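You operate a simulated robot arm through the tools that you are given. There is no shell and no other tool. Be economical: measure what you need, move in short steps, check, and stop when the job is done.

You run a simulated two-armed robot. Do the job below in one go: nothing can be reset, and whatever is moved stays where it is left.

Task
Flush the oil pump: 3 strokes into the green jug, then empty it.
Fine: into the waste oil tank; the jug goes back where it stood. Set down upright: what you pick out.

It is judged by the outcome, as a careful person would: the job done as asked, and still so three seconds after it is handed in. It fails if anything else is knocked over, pushed out of place, dropped, spilled or broken.

Robot
Two 7-joint arms with two-finger parallel grippers on one trunk, on a base that drives. Base frame: it is fixed to the floor where the robot stands at the start and does not move with it; the origin is under the middle of the robot, x ahead of it, y to its left, z up. Readings come in cm, degrees, newtons and seconds.
The left shoulder is at the start at [5, 16.5, 123], the right one opposite. With the tool pointing down near the work surface each hand reaches from about 10 to 64 cm from the robot's upright axis, wherever it stands, measured 20 degrees to its own side. Places, roughly: funnel of the waste oil tank [60, 110, 80]; lever of the pump of the oil drum [60, -10, 110]; shelf under the pump of the oil drum [50, -20, 70]; waste oil tank [70, 110, 40]. Payload 3.91 kg a hand.
Tool frame (each hand has its own): the origin (TCP) lies between the finger pads and is the grasp point; the fingertips stand 3 cm ahead of it; z points along the fingers, y is the line along which they close. The gripper opens to 11 cm. The fingers are 2 cm wide and 1 cm thick; the gripper's body (4.8 by 11.2 cm) begins 5.5 cm behind the TCP.
Orientation is that of the tool frame in the base frame, as a unit quaternion [x, y, z, w]. With the fingers straight down and closing along the base's y, the tool's x points along the base's -x, its y along +y and its z along -z.

Tools
- The arms move only by the tool send_rows. It takes "left_moves", "right_moves" or both (then of equal length, played together; a hand with none holds still); each is a list of rows, each a list of 7 numbers: the shift along the base's x, y, z in cm, then the turn, a rotation vector about the base's x, y, z in rad, then the gripper command, from -1 (shut) to 1 (fully open), values between in proportion. In form: [[x, y, z, rx, ry, rz, gripper], ...]. A call has 1 to 20 rows; each row is the pose to reach, as a shift and turn from the pose commanded when the call began. A row lasts 0.2 s, in which the tool goes at most 5 cm and 8.6 degrees; a call with a longer step from one row to the next is refused whole, and so is a gripper value outside its range. Where a pose cannot be reached the arm comes as near as it can. A force on the tool above 40 N (or 10 N above the force at the start of the call, whichever is more), or a blocked arm, ends the call early, and 0.2 s more pass. Each finger travels about 4.5 cm/s and halts on what it meets, pressing with about 44 N; the grip force reading is that of the motor and also rises with nothing between the fingers. The clock runs only during rows and for 0.2 s after the last one: add rows that repeat a pose to give the fingers time. It gives the time, the measured TCP pose, the force on the tool (base axes), the opening and the grip force at its end, in the units of the frame above (readings bear some noise), with the torque about the TCP (base axes, N m) and any sound that the robot's microphone picked up, and new pictures: "show" is both (left out), scene, wrist or none (wrist: the cameras of the hands that moved).
- Cameras (640 x 400 px; columns grow to the right, rows downward): "scene" is now at [11.59, -2.43, 142.15]; the picture's right is [-0.32, -0.95, 0.00], its down [-0.45, 0.15, -0.88] and it looks along [0.83, -0.28, -0.47] (base axes); focal length 214 px, centre (320, 200). "left" rides on the left gripper at [7.3, -1.7, -10.3] in its tool frame; the picture's right is [0.23, 0.97, 0.00], its down [-0.76, 0.18, -0.62] and it looks along [-0.61, 0.14, 0.78] (tool axes); focal length 222 px, centre (320, 200). "right" rides on the right gripper at [7.2, 1.7, -10.3] in its tool frame; the picture's right is [-0.23, 0.97, 0.00], its down [-0.76, -0.18, -0.62] and it looks along [-0.61, -0.14, 0.78] (tool axes); focal length 222 px, centre (320, 200). There is no depth. A picture from a camera that has moved, and an enlarged one, comes with that camera's place and axes in the base frame and with its lens. The place of the scene camera against the robot may be out by one fixed shift of up to 1.2 cm in any direction.
- slide_trunk(by): slides the trunk up (or, below 0, down) by that many cm; the arms and the scene camera ride with it, the base frame stays. It gives what a move gives, with no picture.
- roll_base(legs): drives the robot by 1 to 6 legs, each [ahead, left, turn to the left] in cm, cm and degrees, along the robot's own axes; the way and the turn of a leg run together, so that a leg with both is an arc; at most 150 cm and 180 degrees a leg. The arms and the cameras ride along, it lands a little off, and it stops where it bumps. It gives what a move gives, and a new picture of the scene camera.
- pan_tilt(pan, tilt): turns the head with the scene camera to pan (to the left, within 80 degrees either way) and tilt (down, from -29 to 69), counted from straight ahead of the robot. It gives what a move gives, and a new picture of the scene camera.
- zoom(camera, box): a new picture of the part [left, top, right, bottom] of that camera's present view, enlarged. The clock stands still meanwhile.
- hand_in(): hands the job in; it is judged then, once.

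Work in short steps. Places have to be worked out from the pictures, the camera data and where the tool is seen: move nearer, look again, correct. Check each grasp and each placing, and mend what went wrong. You have 120 turns and 260 pictures in all, those below and enlarged ones among them. Open the grippers and draw the arms clear of the work before you hand the job in, unless the task says otherwise; then end with one line.

The tools are called after "Call:" by a JSON object that holds its "name" and its "arguments". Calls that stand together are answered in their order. send_rows: Moves the arms, as the interface text tells. Its arguments: {"type":"object","properties":{"left_moves":{"type":"array"},"right_moves":{"type":"array"},"show":{"type":"string","enum":["both","scene","wrist","none"]}},"required":[]} The other tools are called the same way: slide_trunk (by) slides the trunk up or down; roll_base (legs) drives the base; pan_tilt (pan, tilt) turns the head that bears the scene camera; zoom (camera, box) takes an enlarged picture of a part of a camera's view; hand_in () hands the job in.

At the start:

```text
t: 0.0
left_tool_pos: [41.61, 2.0, 125.75]
left_tool_rot: [0.0, 1.0, 0.0, 0.0]
left_force: [0.0, 0.7, 0.9]
left_moment: [0.01, 0.01, 0.0]
left_grip_width: 11.01
left_grip_force: 0.1
right_tool_pos: [42.73, -36.78, 134.97]
right_tool_rot: [0.0, 1.0, 0.0, 0.0]
right_force: [-0.1, -0.8, 0.6]
right_moment: [0.01, -0.01, -0.02]
right_grip_width: 10.99
right_grip_force: 0.1
trunk travel left (down, up): [-45.0, 5.3]
robot x, y, heading: [0.31, -0.34, 0.1]
head pan, tilt: [-18.7, 28.2]
```

scene: 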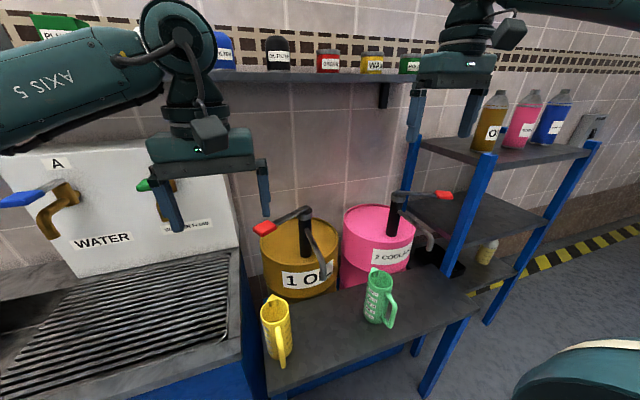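
right: 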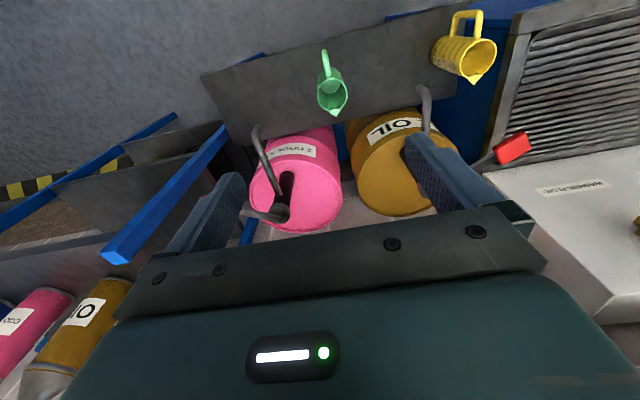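
left: 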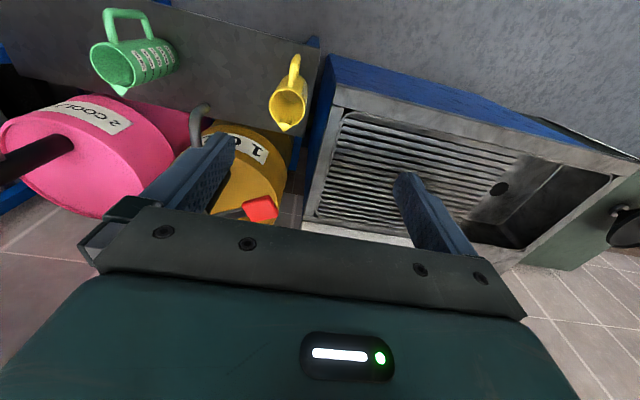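

The view shows the oil drum (1), the coolant drum (2), and the green and yellow jugs. I zoom in on the pump and jugs to measure them.

Call:
{"name": "zoom", "arguments": {"camera": "scene", "box": [240, 180, 480, 330]}}

Call:
{"name": "zoom", "arguments": {"camera": "scene", "box": [240, 250, 420, 380]}}

Call:
{"name": "zoom", "arguments": {"camera": "right", "box": [220, 0, 540, 220]}}

Call:
{"name": "pan_tilt", "arguments": {"pan": 60, "tilt": 30}}

```text
2.67 times, centred on (360, 255) of scene
camera zoom: at [11.59, -2.43, 142.15], right [-0.32, -0.95, 0.0], down [-0.45, 0.15, -0.88], along [0.83, -0.28, -0.47], focal length 572 px, centre (213, 53)
```

zoom: 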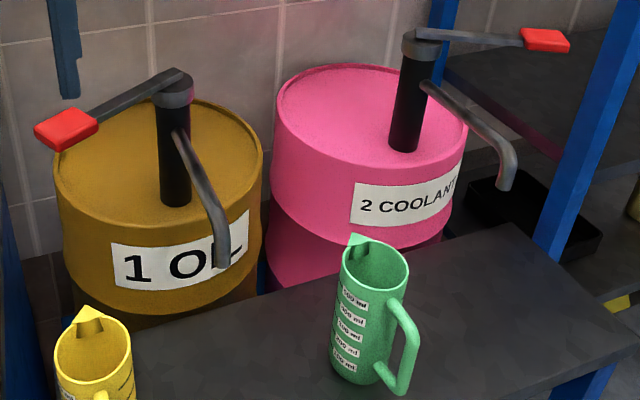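

```text
3.08 times, centred on (330, 315) of scene
camera zoom: at [11.59, -2.43, 142.15], right [-0.32, -0.95, 0.0], down [-0.45, 0.15, -0.88], along [0.83, -0.28, -0.47], focal length 660 px, centre (289, -154)
```

zoom: 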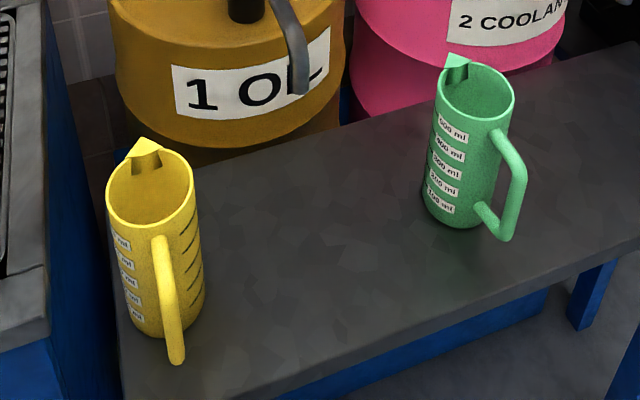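

```text
1.82 times, centred on (380, 110) of right
camera zoom: at [35.59, -34.85, 145.27], right [0.23, 0.97, 0.0], down [0.76, -0.18, 0.62], along [0.61, -0.14, -0.78], focal length 404 px, centre (211, 364)
```

zoom: 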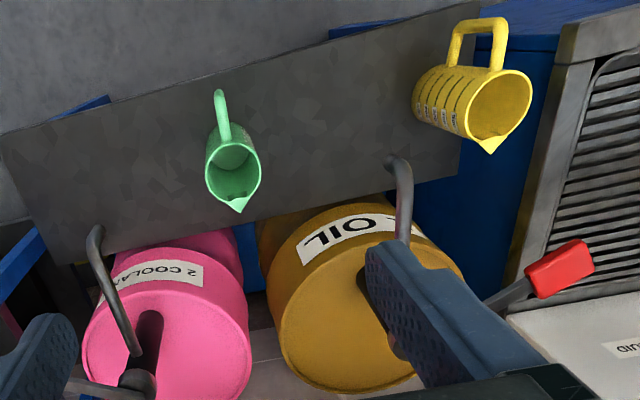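

```text
t: 1.5
left_tool_pos: [41.62, 1.9, 125.74]
left_tool_rot: [-0.001, 1.0, -0.001, 0.002]
left_force: [-0.3, 0.3, -0.2]
left_moment: [0.03, -0.04, -0.03]
left_grip_width: 11.03
left_grip_force: 0.0
right_tool_pos: [42.84, -36.67, 134.99]
right_tool_rot: [0.0, 1.0, 0.001, 0.0]
right_force: [0.1, 0.7, 0.1]
right_moment: [0.01, 0.01, 0.0]
right_grip_width: 11.0
right_grip_force: 0.2
trunk travel left (down, up): [-45.0, 5.3]
robot x, y, heading: [0.13, 0.06, -0.0]
head pan, tilt: [60.0, 30.0]
camera scene: at [7.49, 8.33, 141.88], right [0.87, -0.5, 0.0], down [-0.25, -0.43, -0.87], along [0.43, 0.75, -0.5], focal length 214 px, centre (320, 200)
```

scene: 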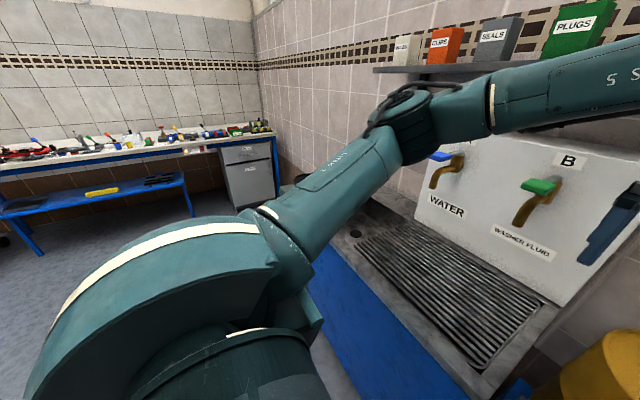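

Triangulating from the scene and right-wrist views puts the oil spout tip at about [50.7,-16.8,95] and the red lever grip at about [62.6,-3.2,106.5]. The green jug is at about [48,-34.5], with its handle toward me. I back off a little and lower the trunk so the right hand can come in low at the handle.

Call:
{"name": "roll_base", "arguments": {"legs": [[-15, 0, 0]]}}

Call:
{"name": "slide_trunk", "arguments": {"by": -15}}

Call:
{"name": "pan_tilt", "arguments": {"pan": -25, "tilt": 32}}

```text
t: 2.9
left_tool_pos: [26.51, 2.02, 125.8]
left_tool_rot: [-0.002, 1.0, 0.0, 0.001]
left_force: [0.1, -0.7, 0.1]
left_moment: [0.0, 0.0, 0.01]
left_grip_width: 10.98
left_grip_force: 0.1
right_tool_pos: [27.73, -36.63, 135.09]
right_tool_rot: [-0.001, 1.0, 0.0, 0.0]
right_force: [-0.4, 0.7, 0.1]
right_moment: [0.01, -0.01, 0.01]
right_grip_width: 10.99
right_grip_force: 0.0
trunk travel left (down, up): [-45.0, 5.3]
robot x, y, heading: [-15.05, 0.27, -0.3]
head pan, tilt: [60.0, 30.0]
camera scene: at [-7.68, 8.33, 141.88], right [0.87, -0.5, 0.0], down [-0.25, -0.43, -0.87], along [0.43, 0.75, -0.5], focal length 214 px, centre (320, 200)
```

scene: 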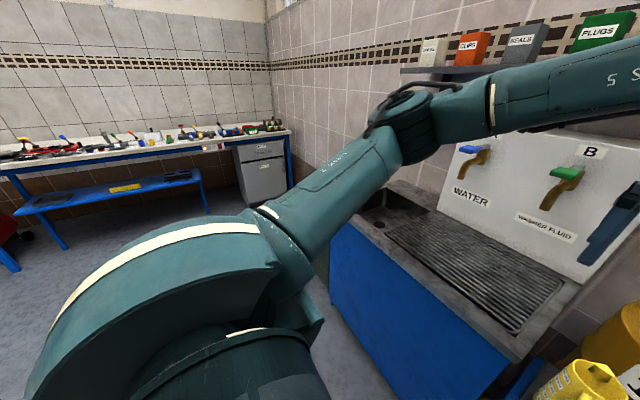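

```text
t: 4.7
left_tool_pos: [26.52, 2.06, 110.7]
left_tool_rot: [-0.002, 1.0, 0.001, 0.001]
left_force: [1.0, 0.6, 0.0]
left_moment: [0.01, 0.01, 0.02]
left_grip_width: 11.0
left_grip_force: 0.0
right_tool_pos: [27.82, -36.62, 120.01]
right_tool_rot: [-0.001, 1.0, 0.0, 0.0]
right_force: [-0.4, 0.8, 0.3]
right_moment: [0.01, -0.02, -0.01]
right_grip_width: 10.98
right_grip_force: 0.0
trunk travel left (down, up): [-30.0, 20.3]
robot x, y, heading: [-15.16, -0.15, 0.3]
head pan, tilt: [60.0, 30.0]
```

```text
t: 6.2
left_tool_pos: [26.65, 2.0, 110.68]
left_tool_rot: [-0.002, 1.0, 0.0, 0.001]
left_force: [0.0, 0.3, -1.2]
left_moment: [0.0, 0.04, -0.02]
left_grip_width: 11.01
left_grip_force: 0.2
right_tool_pos: [27.82, -36.58, 120.0]
right_tool_rot: [-0.001, 1.0, 0.001, 0.0]
right_force: [-0.2, -0.1, 0.8]
right_moment: [-0.01, 0.03, -0.01]
right_grip_width: 10.99
right_grip_force: 0.2
trunk travel left (down, up): [-30.0, 20.3]
robot x, y, heading: [-15.19, 0.41, 0.2]
head pan, tilt: [-25.0, 32.0]
camera scene: at [-3.96, -3.27, 126.56], right [-0.42, -0.91, 0.0], down [-0.48, 0.22, -0.85], along [0.77, -0.36, -0.53], focal length 214 px, centre (320, 200)
```

scene: 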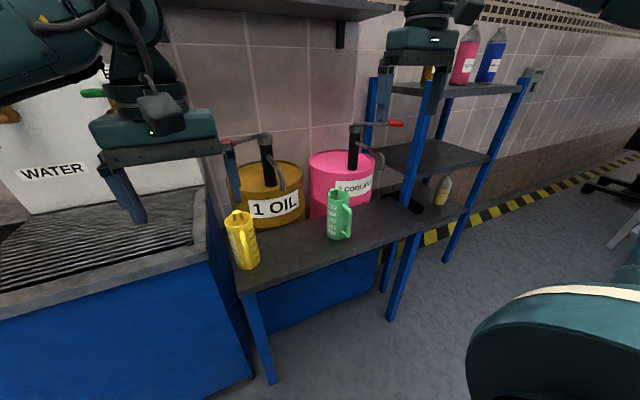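

I pitch the right hand toward horizontal (25° down) and bring it down in front of the jug's handle.

Call:
{"name": "send_rows", "arguments": {"right_moves": [[-0.2, 0.25, -3.5, 0, -0.142, 0, 1], [-0.5, 0.5, -7, 0, -0.284, 0, 1], [-0.7, 0.75, -10.5, 0, -0.425, 0, 1], [-1, 1, -14, 0, -0.567, 0, 1], [-1.2, 1.25, -17.5, 0, -0.709, 0, 1], [-1.5, 1.5, -21, 0, -0.851, 0, 1], [-1.7, 1.75, -24.5, 0, -0.992, 0, 1], [-2, 2, -28, 0, -1.134, 0, 1], [-2, 2, -30, 0, -1.134, 0, 1]]}}

```text
t: 8.2
left_tool_pos: [26.57, 2.08, 110.75]
left_tool_rot: [-0.002, 1.0, 0.0, 0.0]
left_force: [0.3, 0.5, -0.4]
left_moment: [0.01, 0.01, 0.0]
left_grip_width: 10.97
left_grip_force: 0.1
right_tool_pos: [25.86, -34.59, 89.99]
right_tool_rot: [-0.002, 0.843, -0.001, 0.537]
right_force: [-0.2, -0.2, -0.6]
right_moment: [0.02, 0.03, 0.01]
right_grip_width: 10.97
right_grip_force: 0.0
trunk travel left (down, up): [-30.0, 20.3]
robot x, y, heading: [-15.08, 0.28, -0.0]
head pan, tilt: [-25.0, 32.0]
camera scene: at [-3.97, -3.28, 126.56], right [-0.42, -0.91, 0.0], down [-0.48, 0.22, -0.85], along [0.77, -0.36, -0.53], focal length 214 px, centre (320, 200)
camera right: at [13.35, -32.87, 87.65], right [0.09, 0.97, 0.2], down [-0.24, -0.17, 0.95], along [0.97, -0.14, 0.22], focal length 222 px, centre (320, 200)
```

scene: 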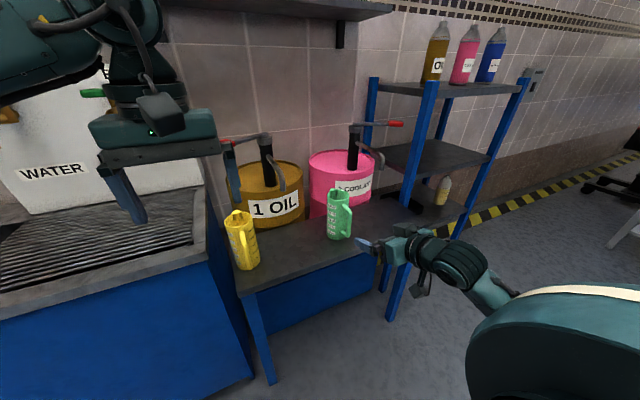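
right: 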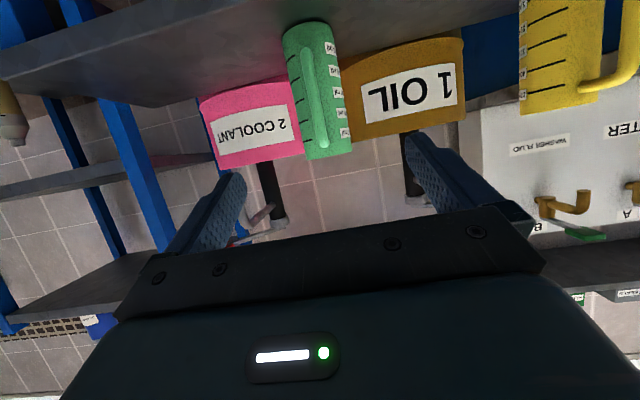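

The jug is clear in both views. I enlarge each one to triangulate it and find the handle direction.

Call:
{"name": "zoom", "arguments": {"camera": "right", "box": [240, 0, 400, 180]}}

Call:
{"name": "zoom", "arguments": {"camera": "scene", "box": [220, 140, 400, 270]}}

```text
2.22 times, centred on (320, 90) of right
camera zoom: at [13.35, -32.87, 87.65], right [0.09, 0.97, 0.2], down [-0.24, -0.17, 0.95], along [0.97, -0.14, 0.22], focal length 494 px, centre (320, 444)
```

zoom: 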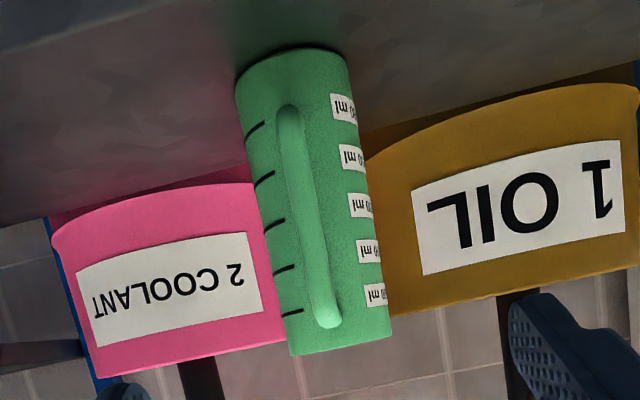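

```text
3.08 times, centred on (310, 205) of scene
camera zoom: at [-3.97, -3.28, 126.56], right [-0.42, -0.91, 0.0], down [-0.48, 0.22, -0.85], along [0.77, -0.36, -0.53], focal length 660 px, centre (351, 185)
```

zoom: 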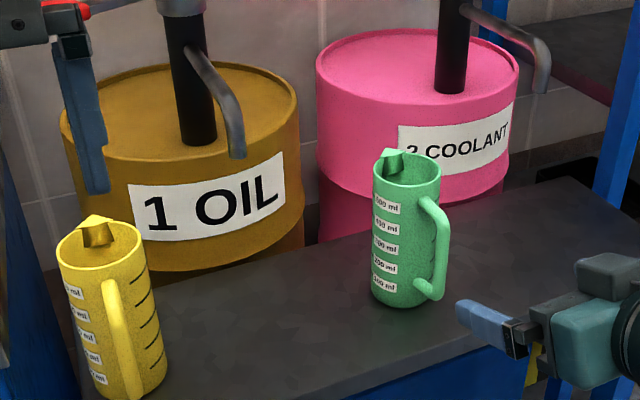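

Triangulation gives the jug body axis at about [49,-35], radius 3.4, rim z≈89. The handle bar is at y≈-35, x≈42, z 77–87, pointing straight along -x. I close in to x=35 and look again.

Call:
{"name": "send_rows", "arguments": {"right_moves": [[3, -0.1, -2, 0, 0, 0, 0.6], [6, -0.2, -4, 0, 0, 0, 0.3], [9.2, -0.4, -6.5, 0, 0, 0, 0.1], [9.2, -0.4, -6.5, 0, 0, 0, 0.1]]}}

Call:
{"name": "zoom", "arguments": {"camera": "right", "box": [200, 0, 440, 200]}}

Call:
{"name": "zoom", "arguments": {"camera": "scene", "box": [290, 170, 410, 270]}}

```text
t: 9.2
left_tool_pos: [26.54, 2.08, 110.75]
left_tool_rot: [-0.001, 1.0, 0.0, 0.001]
left_force: [-0.6, -0.1, -1.0]
left_moment: [0.01, -0.03, -0.03]
left_grip_width: 10.99
left_grip_force: 0.0
right_tool_pos: [35.02, -35.04, 83.52]
right_tool_rot: [-0.001, 0.844, -0.001, 0.537]
right_force: [0.3, 0.3, -0.6]
right_moment: [0.01, -0.03, 0.01]
right_grip_width: 6.05
right_grip_force: 0.1
trunk travel left (down, up): [-30.0, 20.3]
robot x, y, heading: [-15.41, 0.2, -0.3]
head pan, tilt: [-25.0, 32.0]
camera scene: at [-3.97, -3.28, 126.56], right [-0.42, -0.91, 0.0], down [-0.48, 0.22, -0.85], along [0.77, -0.36, -0.53], focal length 214 px, centre (320, 200)
camera right: at [22.76, -33.34, 81.32], right [0.09, 0.97, 0.2], down [-0.24, -0.18, 0.95], along [0.97, -0.14, 0.22], focal length 222 px, centre (320, 200)
```

scene: 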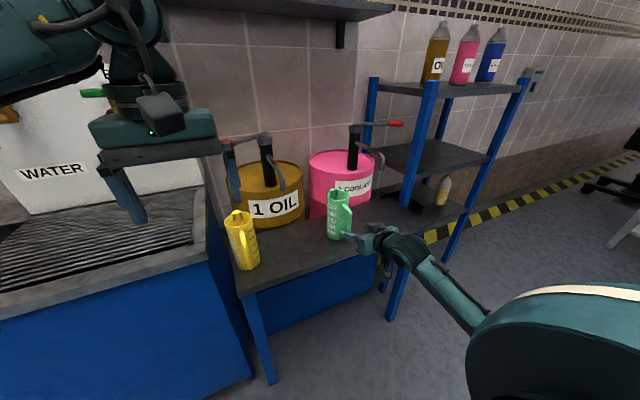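
right: 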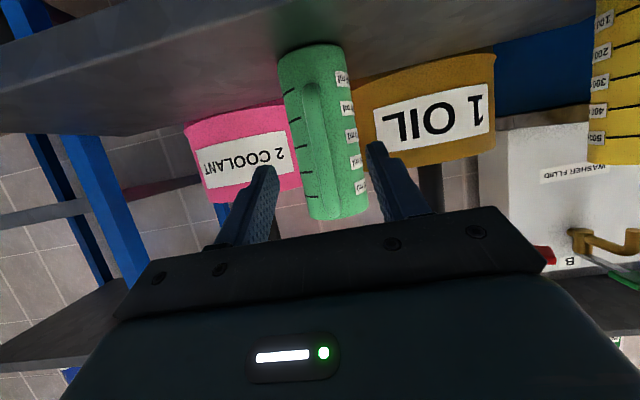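

```text
2.00 times, centred on (320, 100) of right
camera zoom: at [22.76, -33.34, 81.32], right [0.09, 0.97, 0.2], down [-0.24, -0.18, 0.95], along [0.97, -0.14, 0.22], focal length 444 px, centre (320, 400)
```

zoom: 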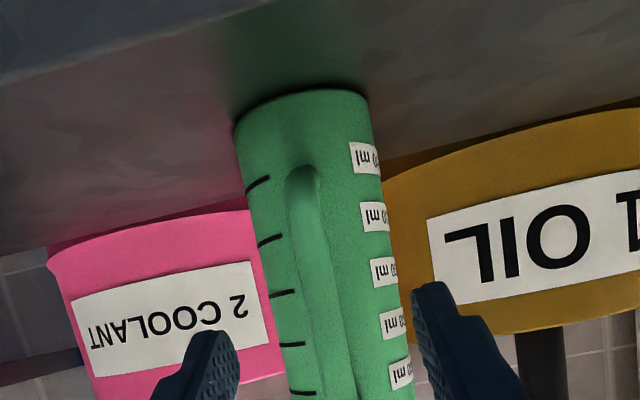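

```text
4.00 times, centred on (350, 220) of scene
camera zoom: at [-3.97, -3.28, 126.56], right [-0.42, -0.91, 0.0], down [-0.48, 0.22, -0.85], along [0.77, -0.36, -0.53], focal length 858 px, centre (200, 120)
```

zoom: 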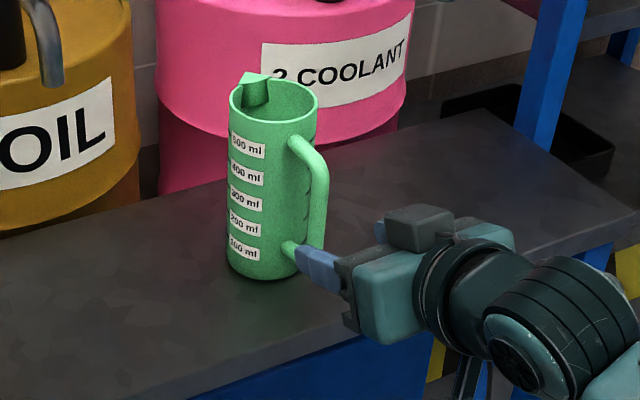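

Triangulating from both wrist views puts the body centre at about [48.9,-35] and the handle bar at x≈42, with the bar centred between the fingers. I move in so the fingers flank it.

Call:
{"name": "send_rows", "arguments": {"right_moves": [[3, 0, -0.2, 0, 0, 0, 0.1], [5, 0.05, -0.4, 0, 0, 0, 0.1], [6.6, 0.05, -0.5, 0, 0, 0, 0.1], [6.6, 0.05, -0.5, 0, 0, 0, 0.1]]}}

Call:
{"name": "zoom", "arguments": {"camera": "scene", "box": [290, 170, 410, 270]}}

```text
t: 10.2
left_tool_pos: [26.6, 2.1, 110.75]
left_tool_rot: [-0.002, 1.0, 0.0, 0.001]
left_force: [0.7, -0.9, 0.9]
left_moment: [0.03, 0.03, 0.01]
left_grip_width: 11.03
left_grip_force: 0.1
right_tool_pos: [41.88, -34.96, 83.1]
right_tool_rot: [-0.002, 0.844, 0.0, 0.537]
right_force: [-0.4, 0.1, 0.0]
right_moment: [0.02, -0.02, -0.03]
right_grip_width: 6.04
right_grip_force: 0.1
trunk travel left (down, up): [-30.0, 20.3]
robot x, y, heading: [-14.86, -0.26, 0.1]
head pan, tilt: [-25.0, 32.0]
camera scene: at [-3.97, -3.28, 126.56], right [-0.42, -0.91, 0.0], down [-0.48, 0.22, -0.85], along [0.77, -0.36, -0.53], focal length 214 px, centre (320, 200)
camera right: at [29.46, -33.21, 80.73], right [0.1, 0.97, 0.2], down [-0.24, -0.18, 0.95], along [0.97, -0.14, 0.22], focal length 222 px, centre (320, 200)
```

scene: 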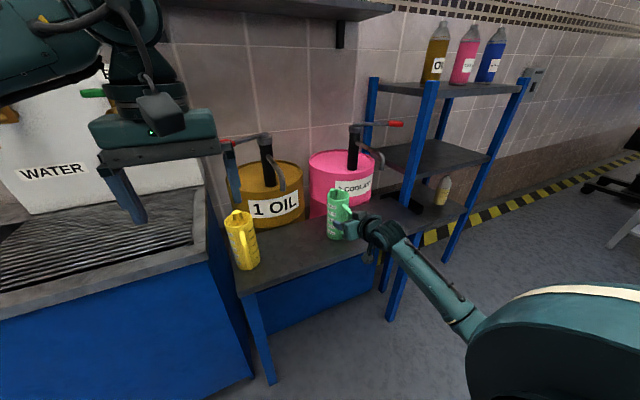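
right: 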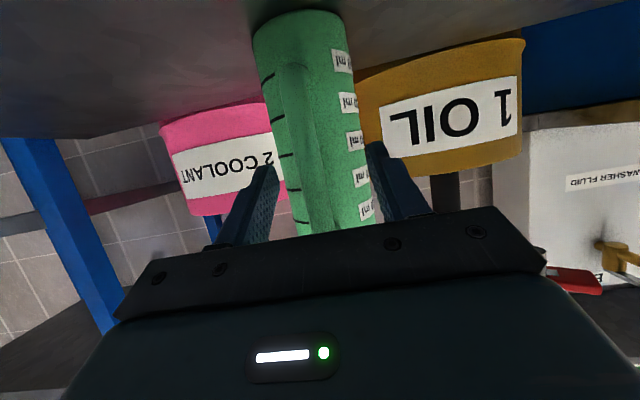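

```text
4.00 times, centred on (350, 220) of scene
camera zoom: at [-3.97, -3.28, 126.56], right [-0.42, -0.91, 0.0], down [-0.48, 0.22, -0.85], along [0.77, -0.36, -0.53], focal length 858 px, centre (200, 120)
```

zoom: 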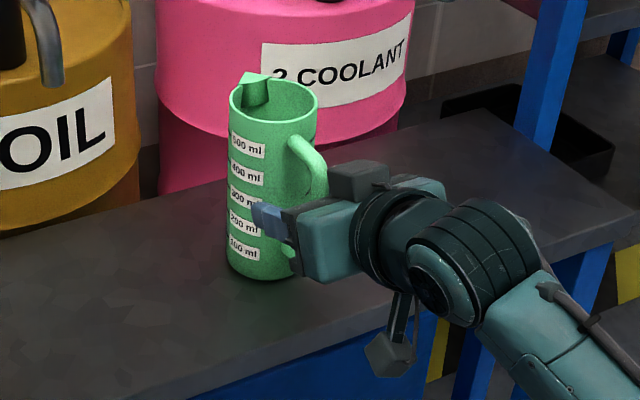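

The handle sits between the fingers. I close on it and check that the jug doesn't shift.

Call:
{"name": "send_rows", "arguments": {"right_moves": [[0, 0, 0, 0, 0, 0, -0.3], [0, 0, 0, 0, 0, 0, -0.6], [0, 0, 0, 0, 0, 0, -1], [0, 0, 0, 0, 0, 0, -1], [0, 0, 0, 0, 0, 0, -1]]}}

Call:
{"name": "zoom", "arguments": {"camera": "scene", "box": [290, 170, 410, 270]}}

```text
t: 11.4
left_tool_pos: [26.6, 2.07, 110.7]
left_tool_rot: [-0.002, 1.0, 0.0, 0.001]
left_force: [0.7, 0.5, -0.9]
left_moment: [-0.02, -0.02, 0.01]
left_grip_width: 10.98
left_grip_force: 0.0
right_tool_pos: [41.75, -35.07, 83.02]
right_tool_rot: [0.0, 0.844, -0.002, 0.536]
right_force: [0.1, 1.0, 0.6]
right_moment: [0.11, -0.06, -0.01]
right_grip_width: 1.28
right_grip_force: 44.6
trunk travel left (down, up): [-30.0, 20.3]
robot x, y, heading: [-15.02, -0.22, -0.2]
head pan, tilt: [-25.0, 32.0]
camera scene: at [-3.97, -3.27, 126.56], right [-0.42, -0.91, 0.0], down [-0.48, 0.22, -0.85], along [0.77, -0.36, -0.53], focal length 214 px, centre (320, 200)
camera right: at [29.43, -33.2, 80.74], right [0.1, 0.97, 0.2], down [-0.24, -0.18, 0.95], along [0.97, -0.14, 0.22], focal length 222 px, centre (320, 200)
```

scene: 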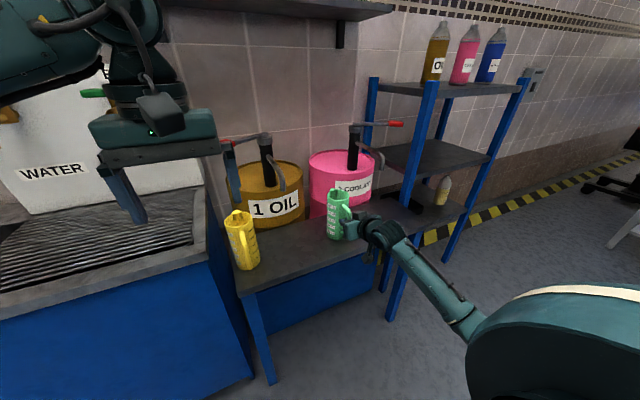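
right: 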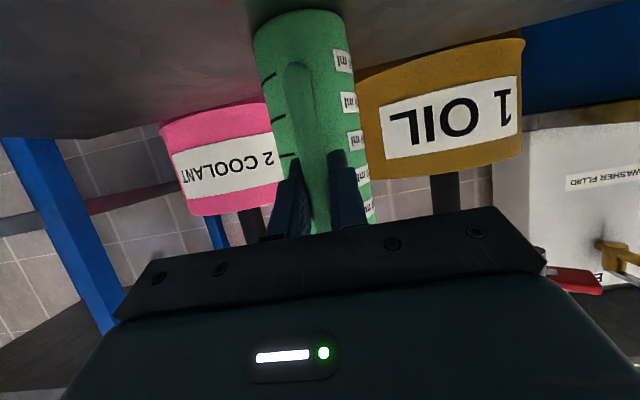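

```text
4.00 times, centred on (350, 220) of scene
camera zoom: at [-3.97, -3.27, 126.56], right [-0.42, -0.91, 0.0], down [-0.48, 0.22, -0.85], along [0.77, -0.36, -0.53], focal length 858 px, centre (200, 120)
```

zoom: 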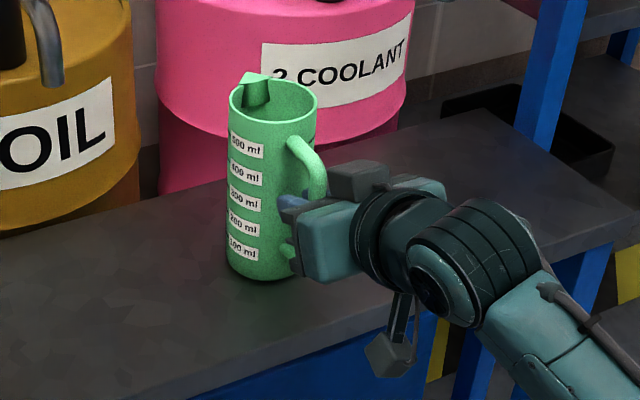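

The grip is firm (1.28 cm wide, 44 N) and the jug hasn't moved. I lift 1.5 cm, slide it to under the oil spout short of contact, and check.

Call:
{"name": "send_rows", "arguments": {"right_moves": [[0, 0, 0.8, 0, 0, 0, -1], [0, 0, 1.6, 0, 0, 0, -1], [0, 0, 1.6, 0, 0, 0, -1]]}}

Call:
{"name": "zoom", "arguments": {"camera": "scene", "box": [290, 170, 410, 270]}}

```text
t: 12.2
left_tool_pos: [26.45, 1.95, 110.68]
left_tool_rot: [-0.002, 1.0, 0.0, 0.001]
left_force: [0.7, -0.6, 0.1]
left_moment: [0.0, 0.0, 0.01]
left_grip_width: 10.98
left_grip_force: 0.1
right_tool_pos: [41.64, -34.82, 84.48]
right_tool_rot: [-0.001, 0.844, 0.0, 0.536]
right_force: [-0.2, 0.0, -1.5]
right_moment: [0.01, 0.08, 0.0]
right_grip_width: 1.32
right_grip_force: 43.8
trunk travel left (down, up): [-30.0, 20.3]
robot x, y, heading: [-15.29, -0.12, 0.2]
head pan, tilt: [-25.0, 32.0]
camera scene: at [-3.96, -3.28, 126.56], right [-0.42, -0.91, 0.0], down [-0.48, 0.22, -0.85], along [0.77, -0.36, -0.53], focal length 214 px, centre (320, 200)
camera right: at [29.26, -33.14, 82.27], right [0.1, 0.97, 0.2], down [-0.24, -0.18, 0.95], along [0.97, -0.14, 0.22], focal length 222 px, centre (320, 200)
```

scene: 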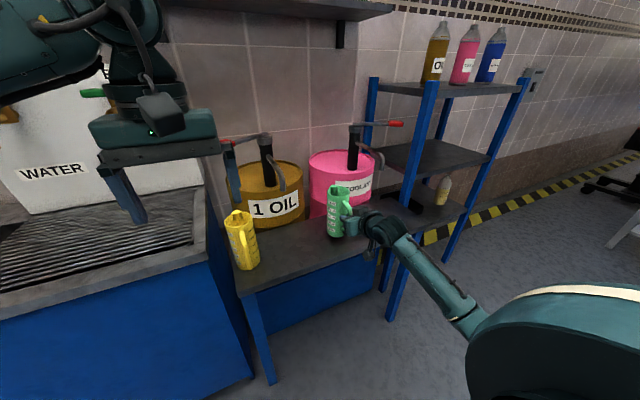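
right: 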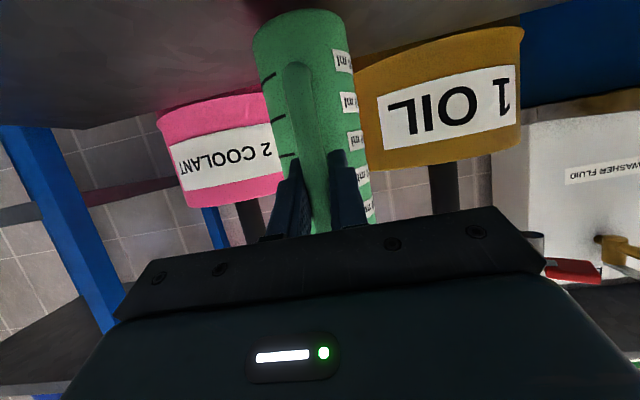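

```text
4.00 times, centred on (350, 220) of scene
camera zoom: at [-3.96, -3.28, 126.56], right [-0.42, -0.91, 0.0], down [-0.48, 0.22, -0.85], along [0.77, -0.36, -0.53], focal length 858 px, centre (200, 120)
```

zoom: 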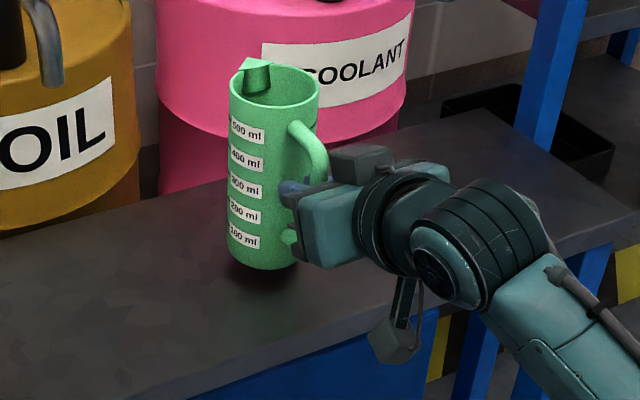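

The jug lifts cleanly and is light (about 1.5 N). I carry it sideways toward the spout, keeping x unchanged, and check clearance.

Call:
{"name": "send_rows", "arguments": {"right_moves": [[0, 3, 0, 0, 0, 0, -1], [0, 6, 0, 0, 0, 0, -1], [0, 9, 0, 0, 0, 0, -1], [0, 12, 0, 0, 0, 0, -1], [0, 14, 0, 0, 0, 0, -1], [0, 16, 0, 0, 0, 0, -1], [0, 16, 0, 0, 0, 0, -1]]}}

Call:
{"name": "zoom", "arguments": {"camera": "scene", "box": [220, 130, 360, 280]}}

Call:
{"name": "zoom", "arguments": {"camera": "right", "box": [200, 0, 480, 240]}}

```text
t: 13.8
left_tool_pos: [26.64, 2.03, 110.69]
left_tool_rot: [-0.001, 1.0, 0.0, 0.0]
left_force: [-1.1, 1.2, 0.4]
left_moment: [-0.01, -0.01, 0.0]
left_grip_width: 11.01
left_grip_force: 0.1
right_tool_pos: [41.56, -18.83, 84.79]
right_tool_rot: [0.0, 0.844, -0.002, 0.536]
right_force: [0.9, 0.3, -1.7]
right_moment: [0.01, 0.06, -0.01]
right_grip_width: 1.28
right_grip_force: 43.9
trunk travel left (down, up): [-30.0, 20.3]
robot x, y, heading: [-15.24, 0.0, 0.2]
head pan, tilt: [-25.0, 32.0]
camera scene: at [-3.95, -3.28, 126.56], right [-0.42, -0.91, 0.0], down [-0.48, 0.22, -0.85], along [0.77, -0.36, -0.53], focal length 214 px, centre (320, 200)
camera right: at [29.22, -17.12, 82.42], right [0.1, 0.97, 0.2], down [-0.24, -0.18, 0.95], along [0.97, -0.14, 0.22], focal length 222 px, centre (320, 200)
```

scene: 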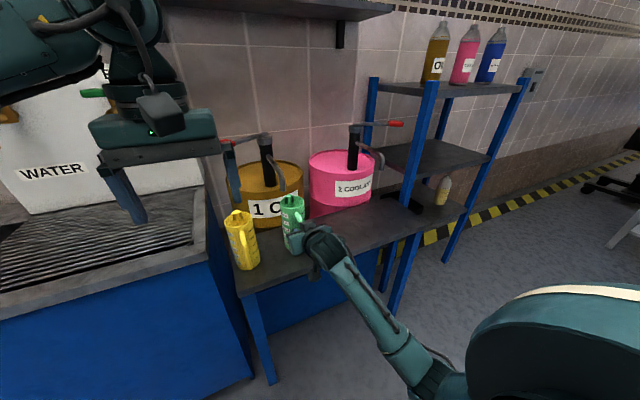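
right: 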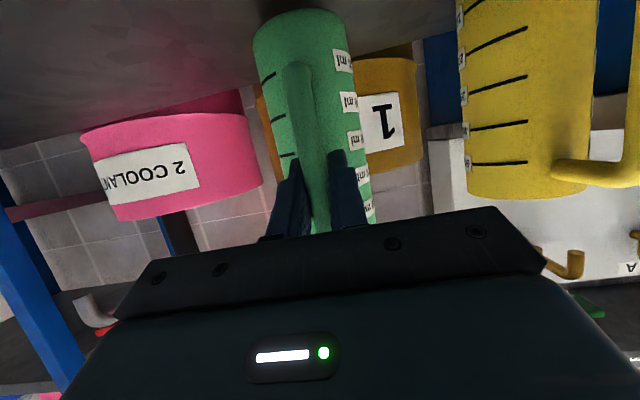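

```text
2.67 times, centred on (290, 205) of scene
camera zoom: at [-3.95, -3.28, 126.56], right [-0.42, -0.91, 0.0], down [-0.48, 0.22, -0.85], along [0.77, -0.36, -0.53], focal length 572 px, centre (400, 187)
```

zoom: 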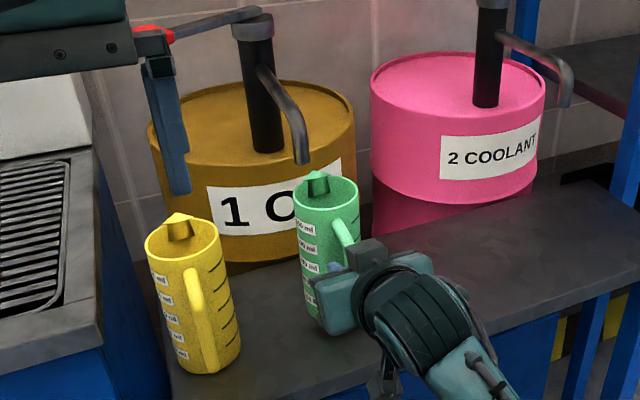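

```text
1.67 times, centred on (340, 120) of right
camera zoom: at [29.22, -17.12, 82.42], right [0.1, 0.97, 0.2], down [-0.24, -0.18, 0.95], along [0.97, -0.14, 0.22], focal length 370 px, centre (287, 333)
```

zoom: 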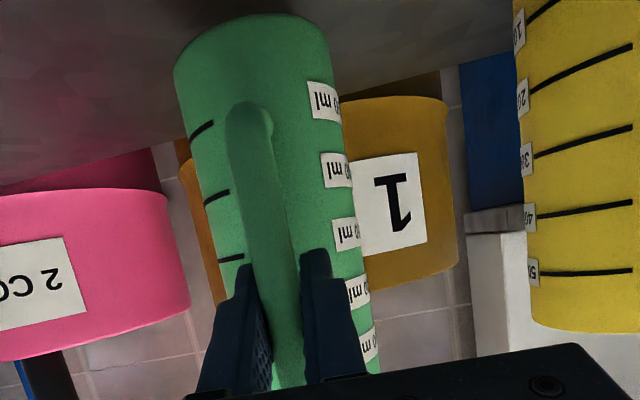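

The tip computes to about [50.4,-17.2,95.5] and the rim centre is at about [48.7,-18.9]. I shift +1.7/+1.7, lower to the shelf, and look before releasing.

Call:
{"name": "send_rows", "arguments": {"right_moves": [[0.9, 0.9, 0, 0, 0, 0, -1], [1.8, 1.7, 0, 0, 0, 0, -1], [1.8, 1.7, -0.7, 0, 0, 0, -1], [1.8, 1.7, -1.4, 0, 0, 0, -1], [1.8, 1.7, -1.6, 0, 0, 0, -1], [1.8, 1.7, -1.6, 0, 0, 0, -1]]}}

Call:
{"name": "zoom", "arguments": {"camera": "scene", "box": [220, 130, 360, 280]}}

```text
t: 15.2
left_tool_pos: [26.44, 2.02, 110.67]
left_tool_rot: [-0.002, 1.0, 0.001, 0.001]
left_force: [0.5, 0.1, -0.6]
left_moment: [-0.04, 0.0, -0.02]
left_grip_width: 10.98
left_grip_force: 0.1
right_tool_pos: [43.39, -17.01, 83.1]
right_tool_rot: [-0.001, 0.844, -0.001, 0.536]
right_force: [0.7, 0.7, -0.7]
right_moment: [0.03, 0.09, 0.0]
right_grip_width: 1.31
right_grip_force: 43.6
trunk travel left (down, up): [-30.0, 20.3]
robot x, y, heading: [-15.14, 0.32, 0.1]
head pan, tilt: [-25.0, 32.0]
camera scene: at [-3.95, -3.28, 126.56], right [-0.42, -0.91, 0.0], down [-0.48, 0.22, -0.85], along [0.77, -0.36, -0.53], focal length 214 px, centre (320, 200)
camera right: at [31.02, -15.35, 80.81], right [0.1, 0.97, 0.2], down [-0.24, -0.18, 0.95], along [0.97, -0.14, 0.22], focal length 222 px, centre (320, 200)
```

scene: 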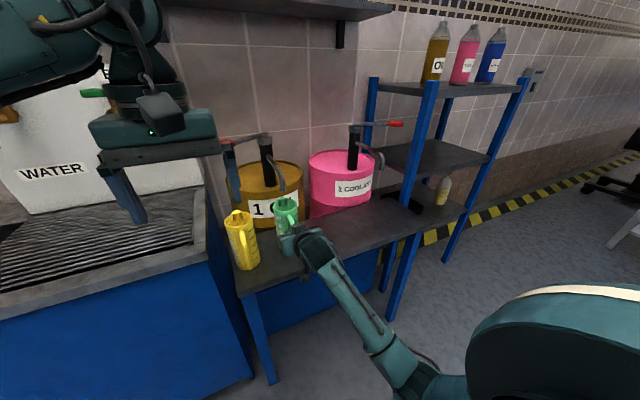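
right: 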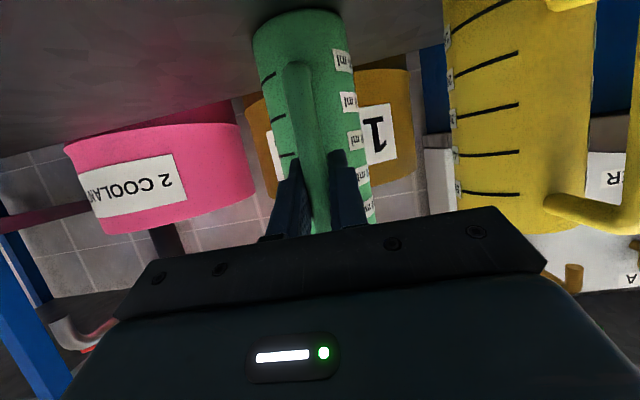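

```text
2.67 times, centred on (290, 205) of scene
camera zoom: at [-3.95, -3.28, 126.56], right [-0.42, -0.91, 0.0], down [-0.48, 0.22, -0.85], along [0.77, -0.36, -0.53], focal length 572 px, centre (400, 187)
```

zoom: 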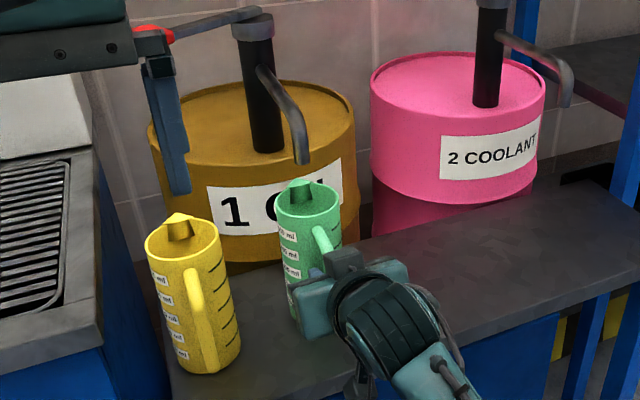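

The tip is vertically above the rim centre within about 0.3 cm, and the jug is at shelf height. I release it and back the right hand out along -x.

Call:
{"name": "send_rows", "arguments": {"right_moves": [[0, 0, -0.1, 0, 0, 0, -1], [0, 0, -0.1, 0, 0, 0, -0.4], [0, 0, -0.1, 0, 0, 0, 0.1], [0, 0, -0.1, 0, 0, 0, 0.1], [0, 0, -0.1, 0, 0, 0, 0.1], [-2, 0, 0, 0, 0, 0, 0.1], [-5, 0, 0, 0, 0, 0, 0.1], [-9, 0, 0, 0, 0, 0, 0.1], [-13, -2, 0, 0, 0, 0, 0.1]]}}

Call:
{"name": "zoom", "arguments": {"camera": "scene", "box": [220, 130, 360, 280]}}

Call:
{"name": "zoom", "arguments": {"camera": "right", "box": [160, 0, 480, 240]}}

```text
t: 17.2
left_tool_pos: [26.55, 2.14, 110.68]
left_tool_rot: [-0.002, 1.0, 0.0, 0.001]
left_force: [0.6, -1.3, -0.6]
left_moment: [-0.02, 0.02, 0.03]
left_grip_width: 10.99
left_grip_force: 0.1
right_tool_pos: [30.41, -18.84, 82.77]
right_tool_rot: [-0.001, 0.844, -0.001, 0.537]
right_force: [-0.3, 0.3, -0.1]
right_moment: [0.0, -0.02, -0.01]
right_grip_width: 6.05
right_grip_force: 0.1
trunk travel left (down, up): [-30.0, 20.3]
robot x, y, heading: [-15.03, 0.22, 0.2]
head pan, tilt: [-25.0, 32.0]
camera scene: at [-4.0, -3.29, 126.57], right [-0.42, -0.91, 0.0], down [-0.48, 0.22, -0.85], along [0.77, -0.36, -0.53], focal length 214 px, centre (320, 200)
camera right: at [18.09, -17.09, 80.43], right [0.1, 0.97, 0.2], down [-0.24, -0.18, 0.95], along [0.97, -0.14, 0.22], focal length 222 px, centre (320, 200)
```

scene: 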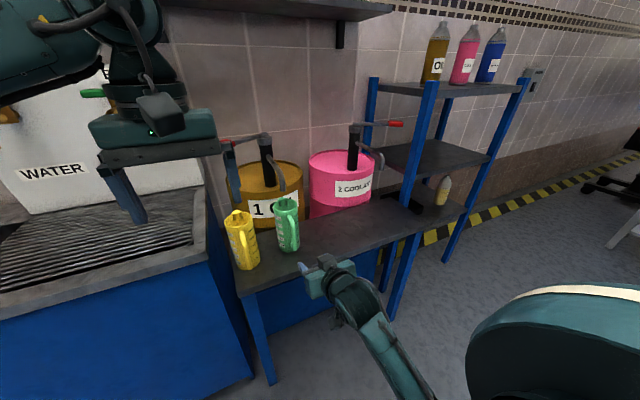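
right: 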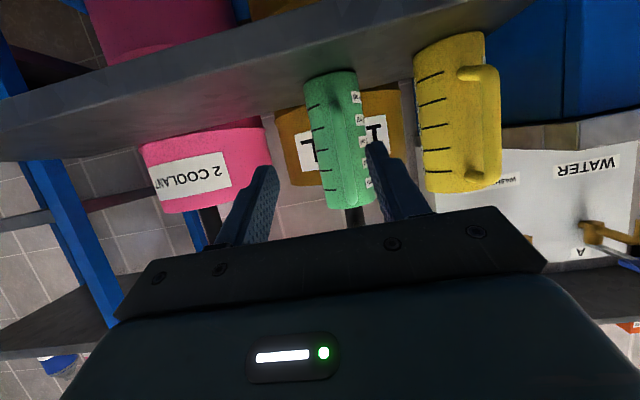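

```text
2.67 times, centred on (290, 205) of scene
camera zoom: at [-4.0, -3.29, 126.57], right [-0.42, -0.91, 0.0], down [-0.48, 0.22, -0.85], along [0.77, -0.36, -0.53], focal length 572 px, centre (400, 187)
```

zoom: 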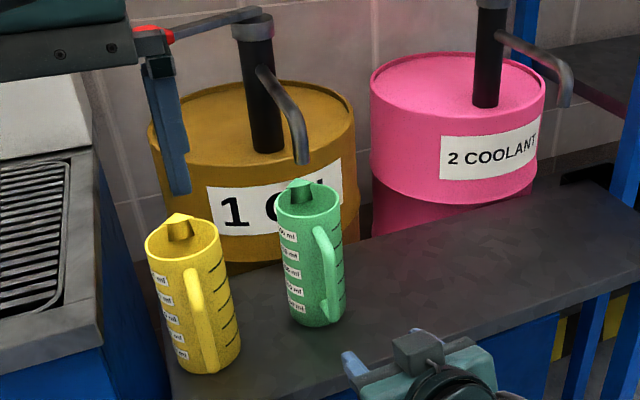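

```text
1.67 times, centred on (320, 120) of right
camera zoom: at [18.09, -17.09, 80.43], right [0.1, 0.97, 0.2], down [-0.24, -0.18, 0.95], along [0.97, -0.14, 0.22], focal length 370 px, centre (320, 333)
```

zoom: 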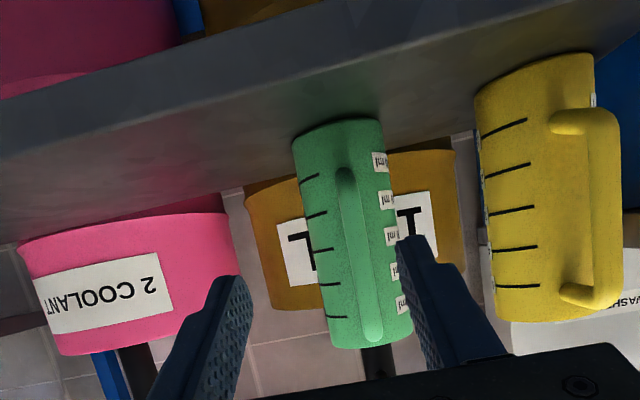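

The jug stands upright under the spout with its handle toward me. Next I raise and tuck the right arm, raise the trunk, and drive forward so the left hand can reach the lever.

Call:
{"name": "send_rows", "arguments": {"right_moves": [[-3, -3, 3, 0, 0, 0, 0.5], [-6, -6, 6, 0, 0, 0, 0.8], [-8, -9, 10, 0, 0, 0, 1], [-10, -12, 14, 0, 0, 0, 1], [-11, -15, 18, 0, 0, 0, 1], [-12, -18, 22, 0, 0, 0, 1]], "show": "none"}}

Call:
{"name": "slide_trunk", "arguments": {"by": 17}}

Call:
{"name": "roll_base", "arguments": {"legs": [[18, 0, 0]]}}

Call:
{"name": "pan_tilt", "arguments": {"pan": -10, "tilt": 32}}

Call:
{"name": "zoom", "arguments": {"camera": "left", "box": [0, 0, 640, 400]}}

```text
refused: row 1 steps farther than a row can; nothing moved
```

```text
t: 19.2
left_tool_pos: [26.65, 2.11, 127.75]
left_tool_rot: [-0.002, 1.0, 0.001, 0.001]
left_force: [0.2, 0.0, 0.5]
left_moment: [0.0, -0.02, 0.05]
left_grip_width: 10.99
left_grip_force: 0.0
right_tool_pos: [30.57, -18.84, 99.63]
right_tool_rot: [-0.001, 0.844, -0.001, 0.537]
right_force: [-0.9, -0.2, 0.7]
right_moment: [-0.01, 0.03, -0.01]
right_grip_width: 6.05
right_grip_force: 0.0
trunk travel left (down, up): [-47.0, 3.3]
robot x, y, heading: [-15.0, 0.08, 0.2]
head pan, tilt: [-25.0, 32.0]
```

```text
t: 20.7
left_tool_pos: [44.51, 2.08, 127.68]
left_tool_rot: [-0.002, 1.0, 0.0, 0.001]
left_force: [0.2, 0.1, -0.2]
left_moment: [0.02, 0.02, 0.01]
left_grip_width: 11.0
left_grip_force: 0.1
right_tool_pos: [48.56, -18.81, 99.64]
right_tool_rot: [-0.001, 0.843, 0.0, 0.537]
right_force: [0.7, 0.1, 0.3]
right_moment: [-0.01, -0.01, 0.01]
right_grip_width: 6.06
right_grip_force: 0.1
trunk travel left (down, up): [-47.0, 3.3]
robot x, y, heading: [3.0, -0.5, 0.2]
head pan, tilt: [-25.0, 32.0]
camera scene: at [13.93, -3.23, 143.55], right [-0.42, -0.91, 0.0], down [-0.48, 0.22, -0.85], along [0.77, -0.36, -0.53], focal length 214 px, centre (320, 200)
```

scene: 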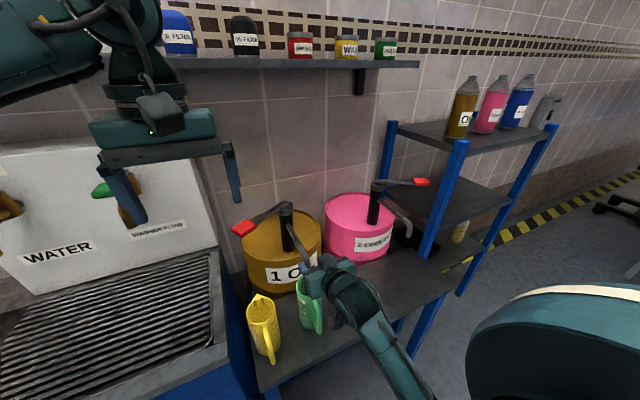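

```text
t: 21.4
left_tool_pos: [44.35, 2.11, 127.59]
left_tool_rot: [-0.002, 1.0, 0.0, 0.001]
left_force: [0.4, -0.6, 0.3]
left_moment: [-0.01, 0.01, 0.0]
left_grip_width: 11.02
left_grip_force: 0.0
right_tool_pos: [48.28, -18.72, 99.58]
right_tool_rot: [0.0, 0.844, -0.002, 0.536]
right_force: [0.2, 0.4, -0.5]
right_moment: [0.01, 0.02, -0.01]
right_grip_width: 6.03
right_grip_force: 0.2
trunk travel left (down, up): [-47.0, 3.3]
robot x, y, heading: [3.36, 0.24, 0.2]
head pan, tilt: [-10.0, 32.0]
camera scene: at [14.54, -1.0, 143.56], right [-0.17, -0.99, 0.0], down [-0.52, 0.09, -0.85], along [0.84, -0.15, -0.53], focal length 214 px, centre (320, 200)
```

scene: 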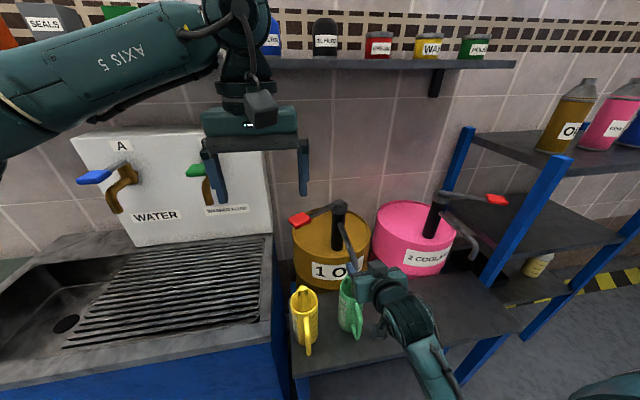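

```text
1.00 times, centred on (320, 200) of left
camera zoom: at [37.02, 0.36, 138.14], right [-0.23, 0.97, 0.0], down [0.76, 0.18, 0.63], along [0.61, 0.14, -0.78], focal length 222 px, centre (320, 200)
```

zoom: 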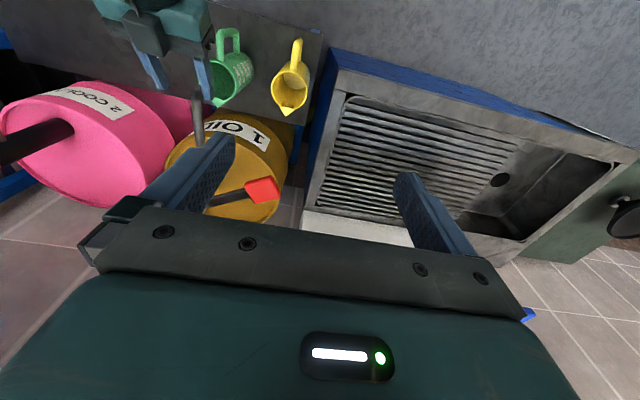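

The right-arm move was refused, and the calls after it still ran. The right hand now hovers by the spout, with no contact force. I inspect before pulling it straight back.

Call:
{"name": "zoom", "arguments": {"camera": "scene", "box": [270, 190, 430, 350]}}

Call:
{"name": "zoom", "arguments": {"camera": "right", "box": [160, 0, 480, 240]}}

```text
2.50 times, centred on (350, 270) of scene
camera zoom: at [14.54, -1.0, 143.56], right [-0.17, -0.99, 0.0], down [-0.52, 0.09, -0.85], along [0.84, -0.15, -0.53], focal length 536 px, centre (245, 25)
```

zoom: 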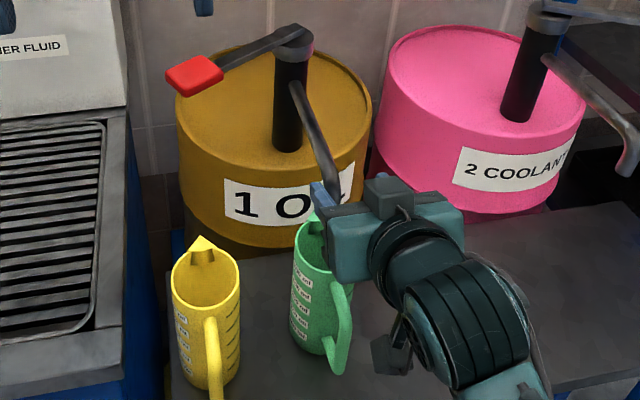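

```text
1.67 times, centred on (320, 120) of right
camera zoom: at [35.95, -17.02, 97.4], right [0.1, 0.97, 0.2], down [-0.24, -0.18, 0.95], along [0.97, -0.14, 0.22], focal length 370 px, centre (320, 333)
```

zoom: 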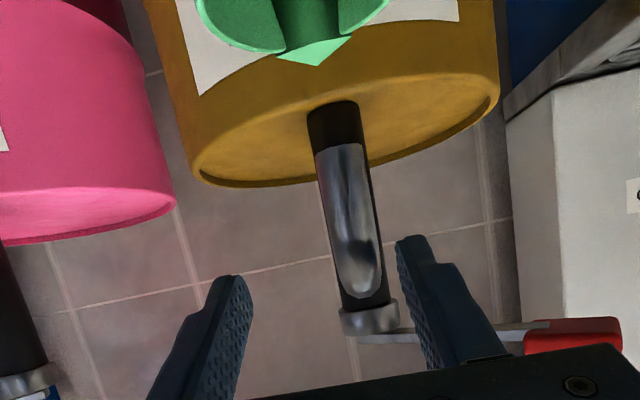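

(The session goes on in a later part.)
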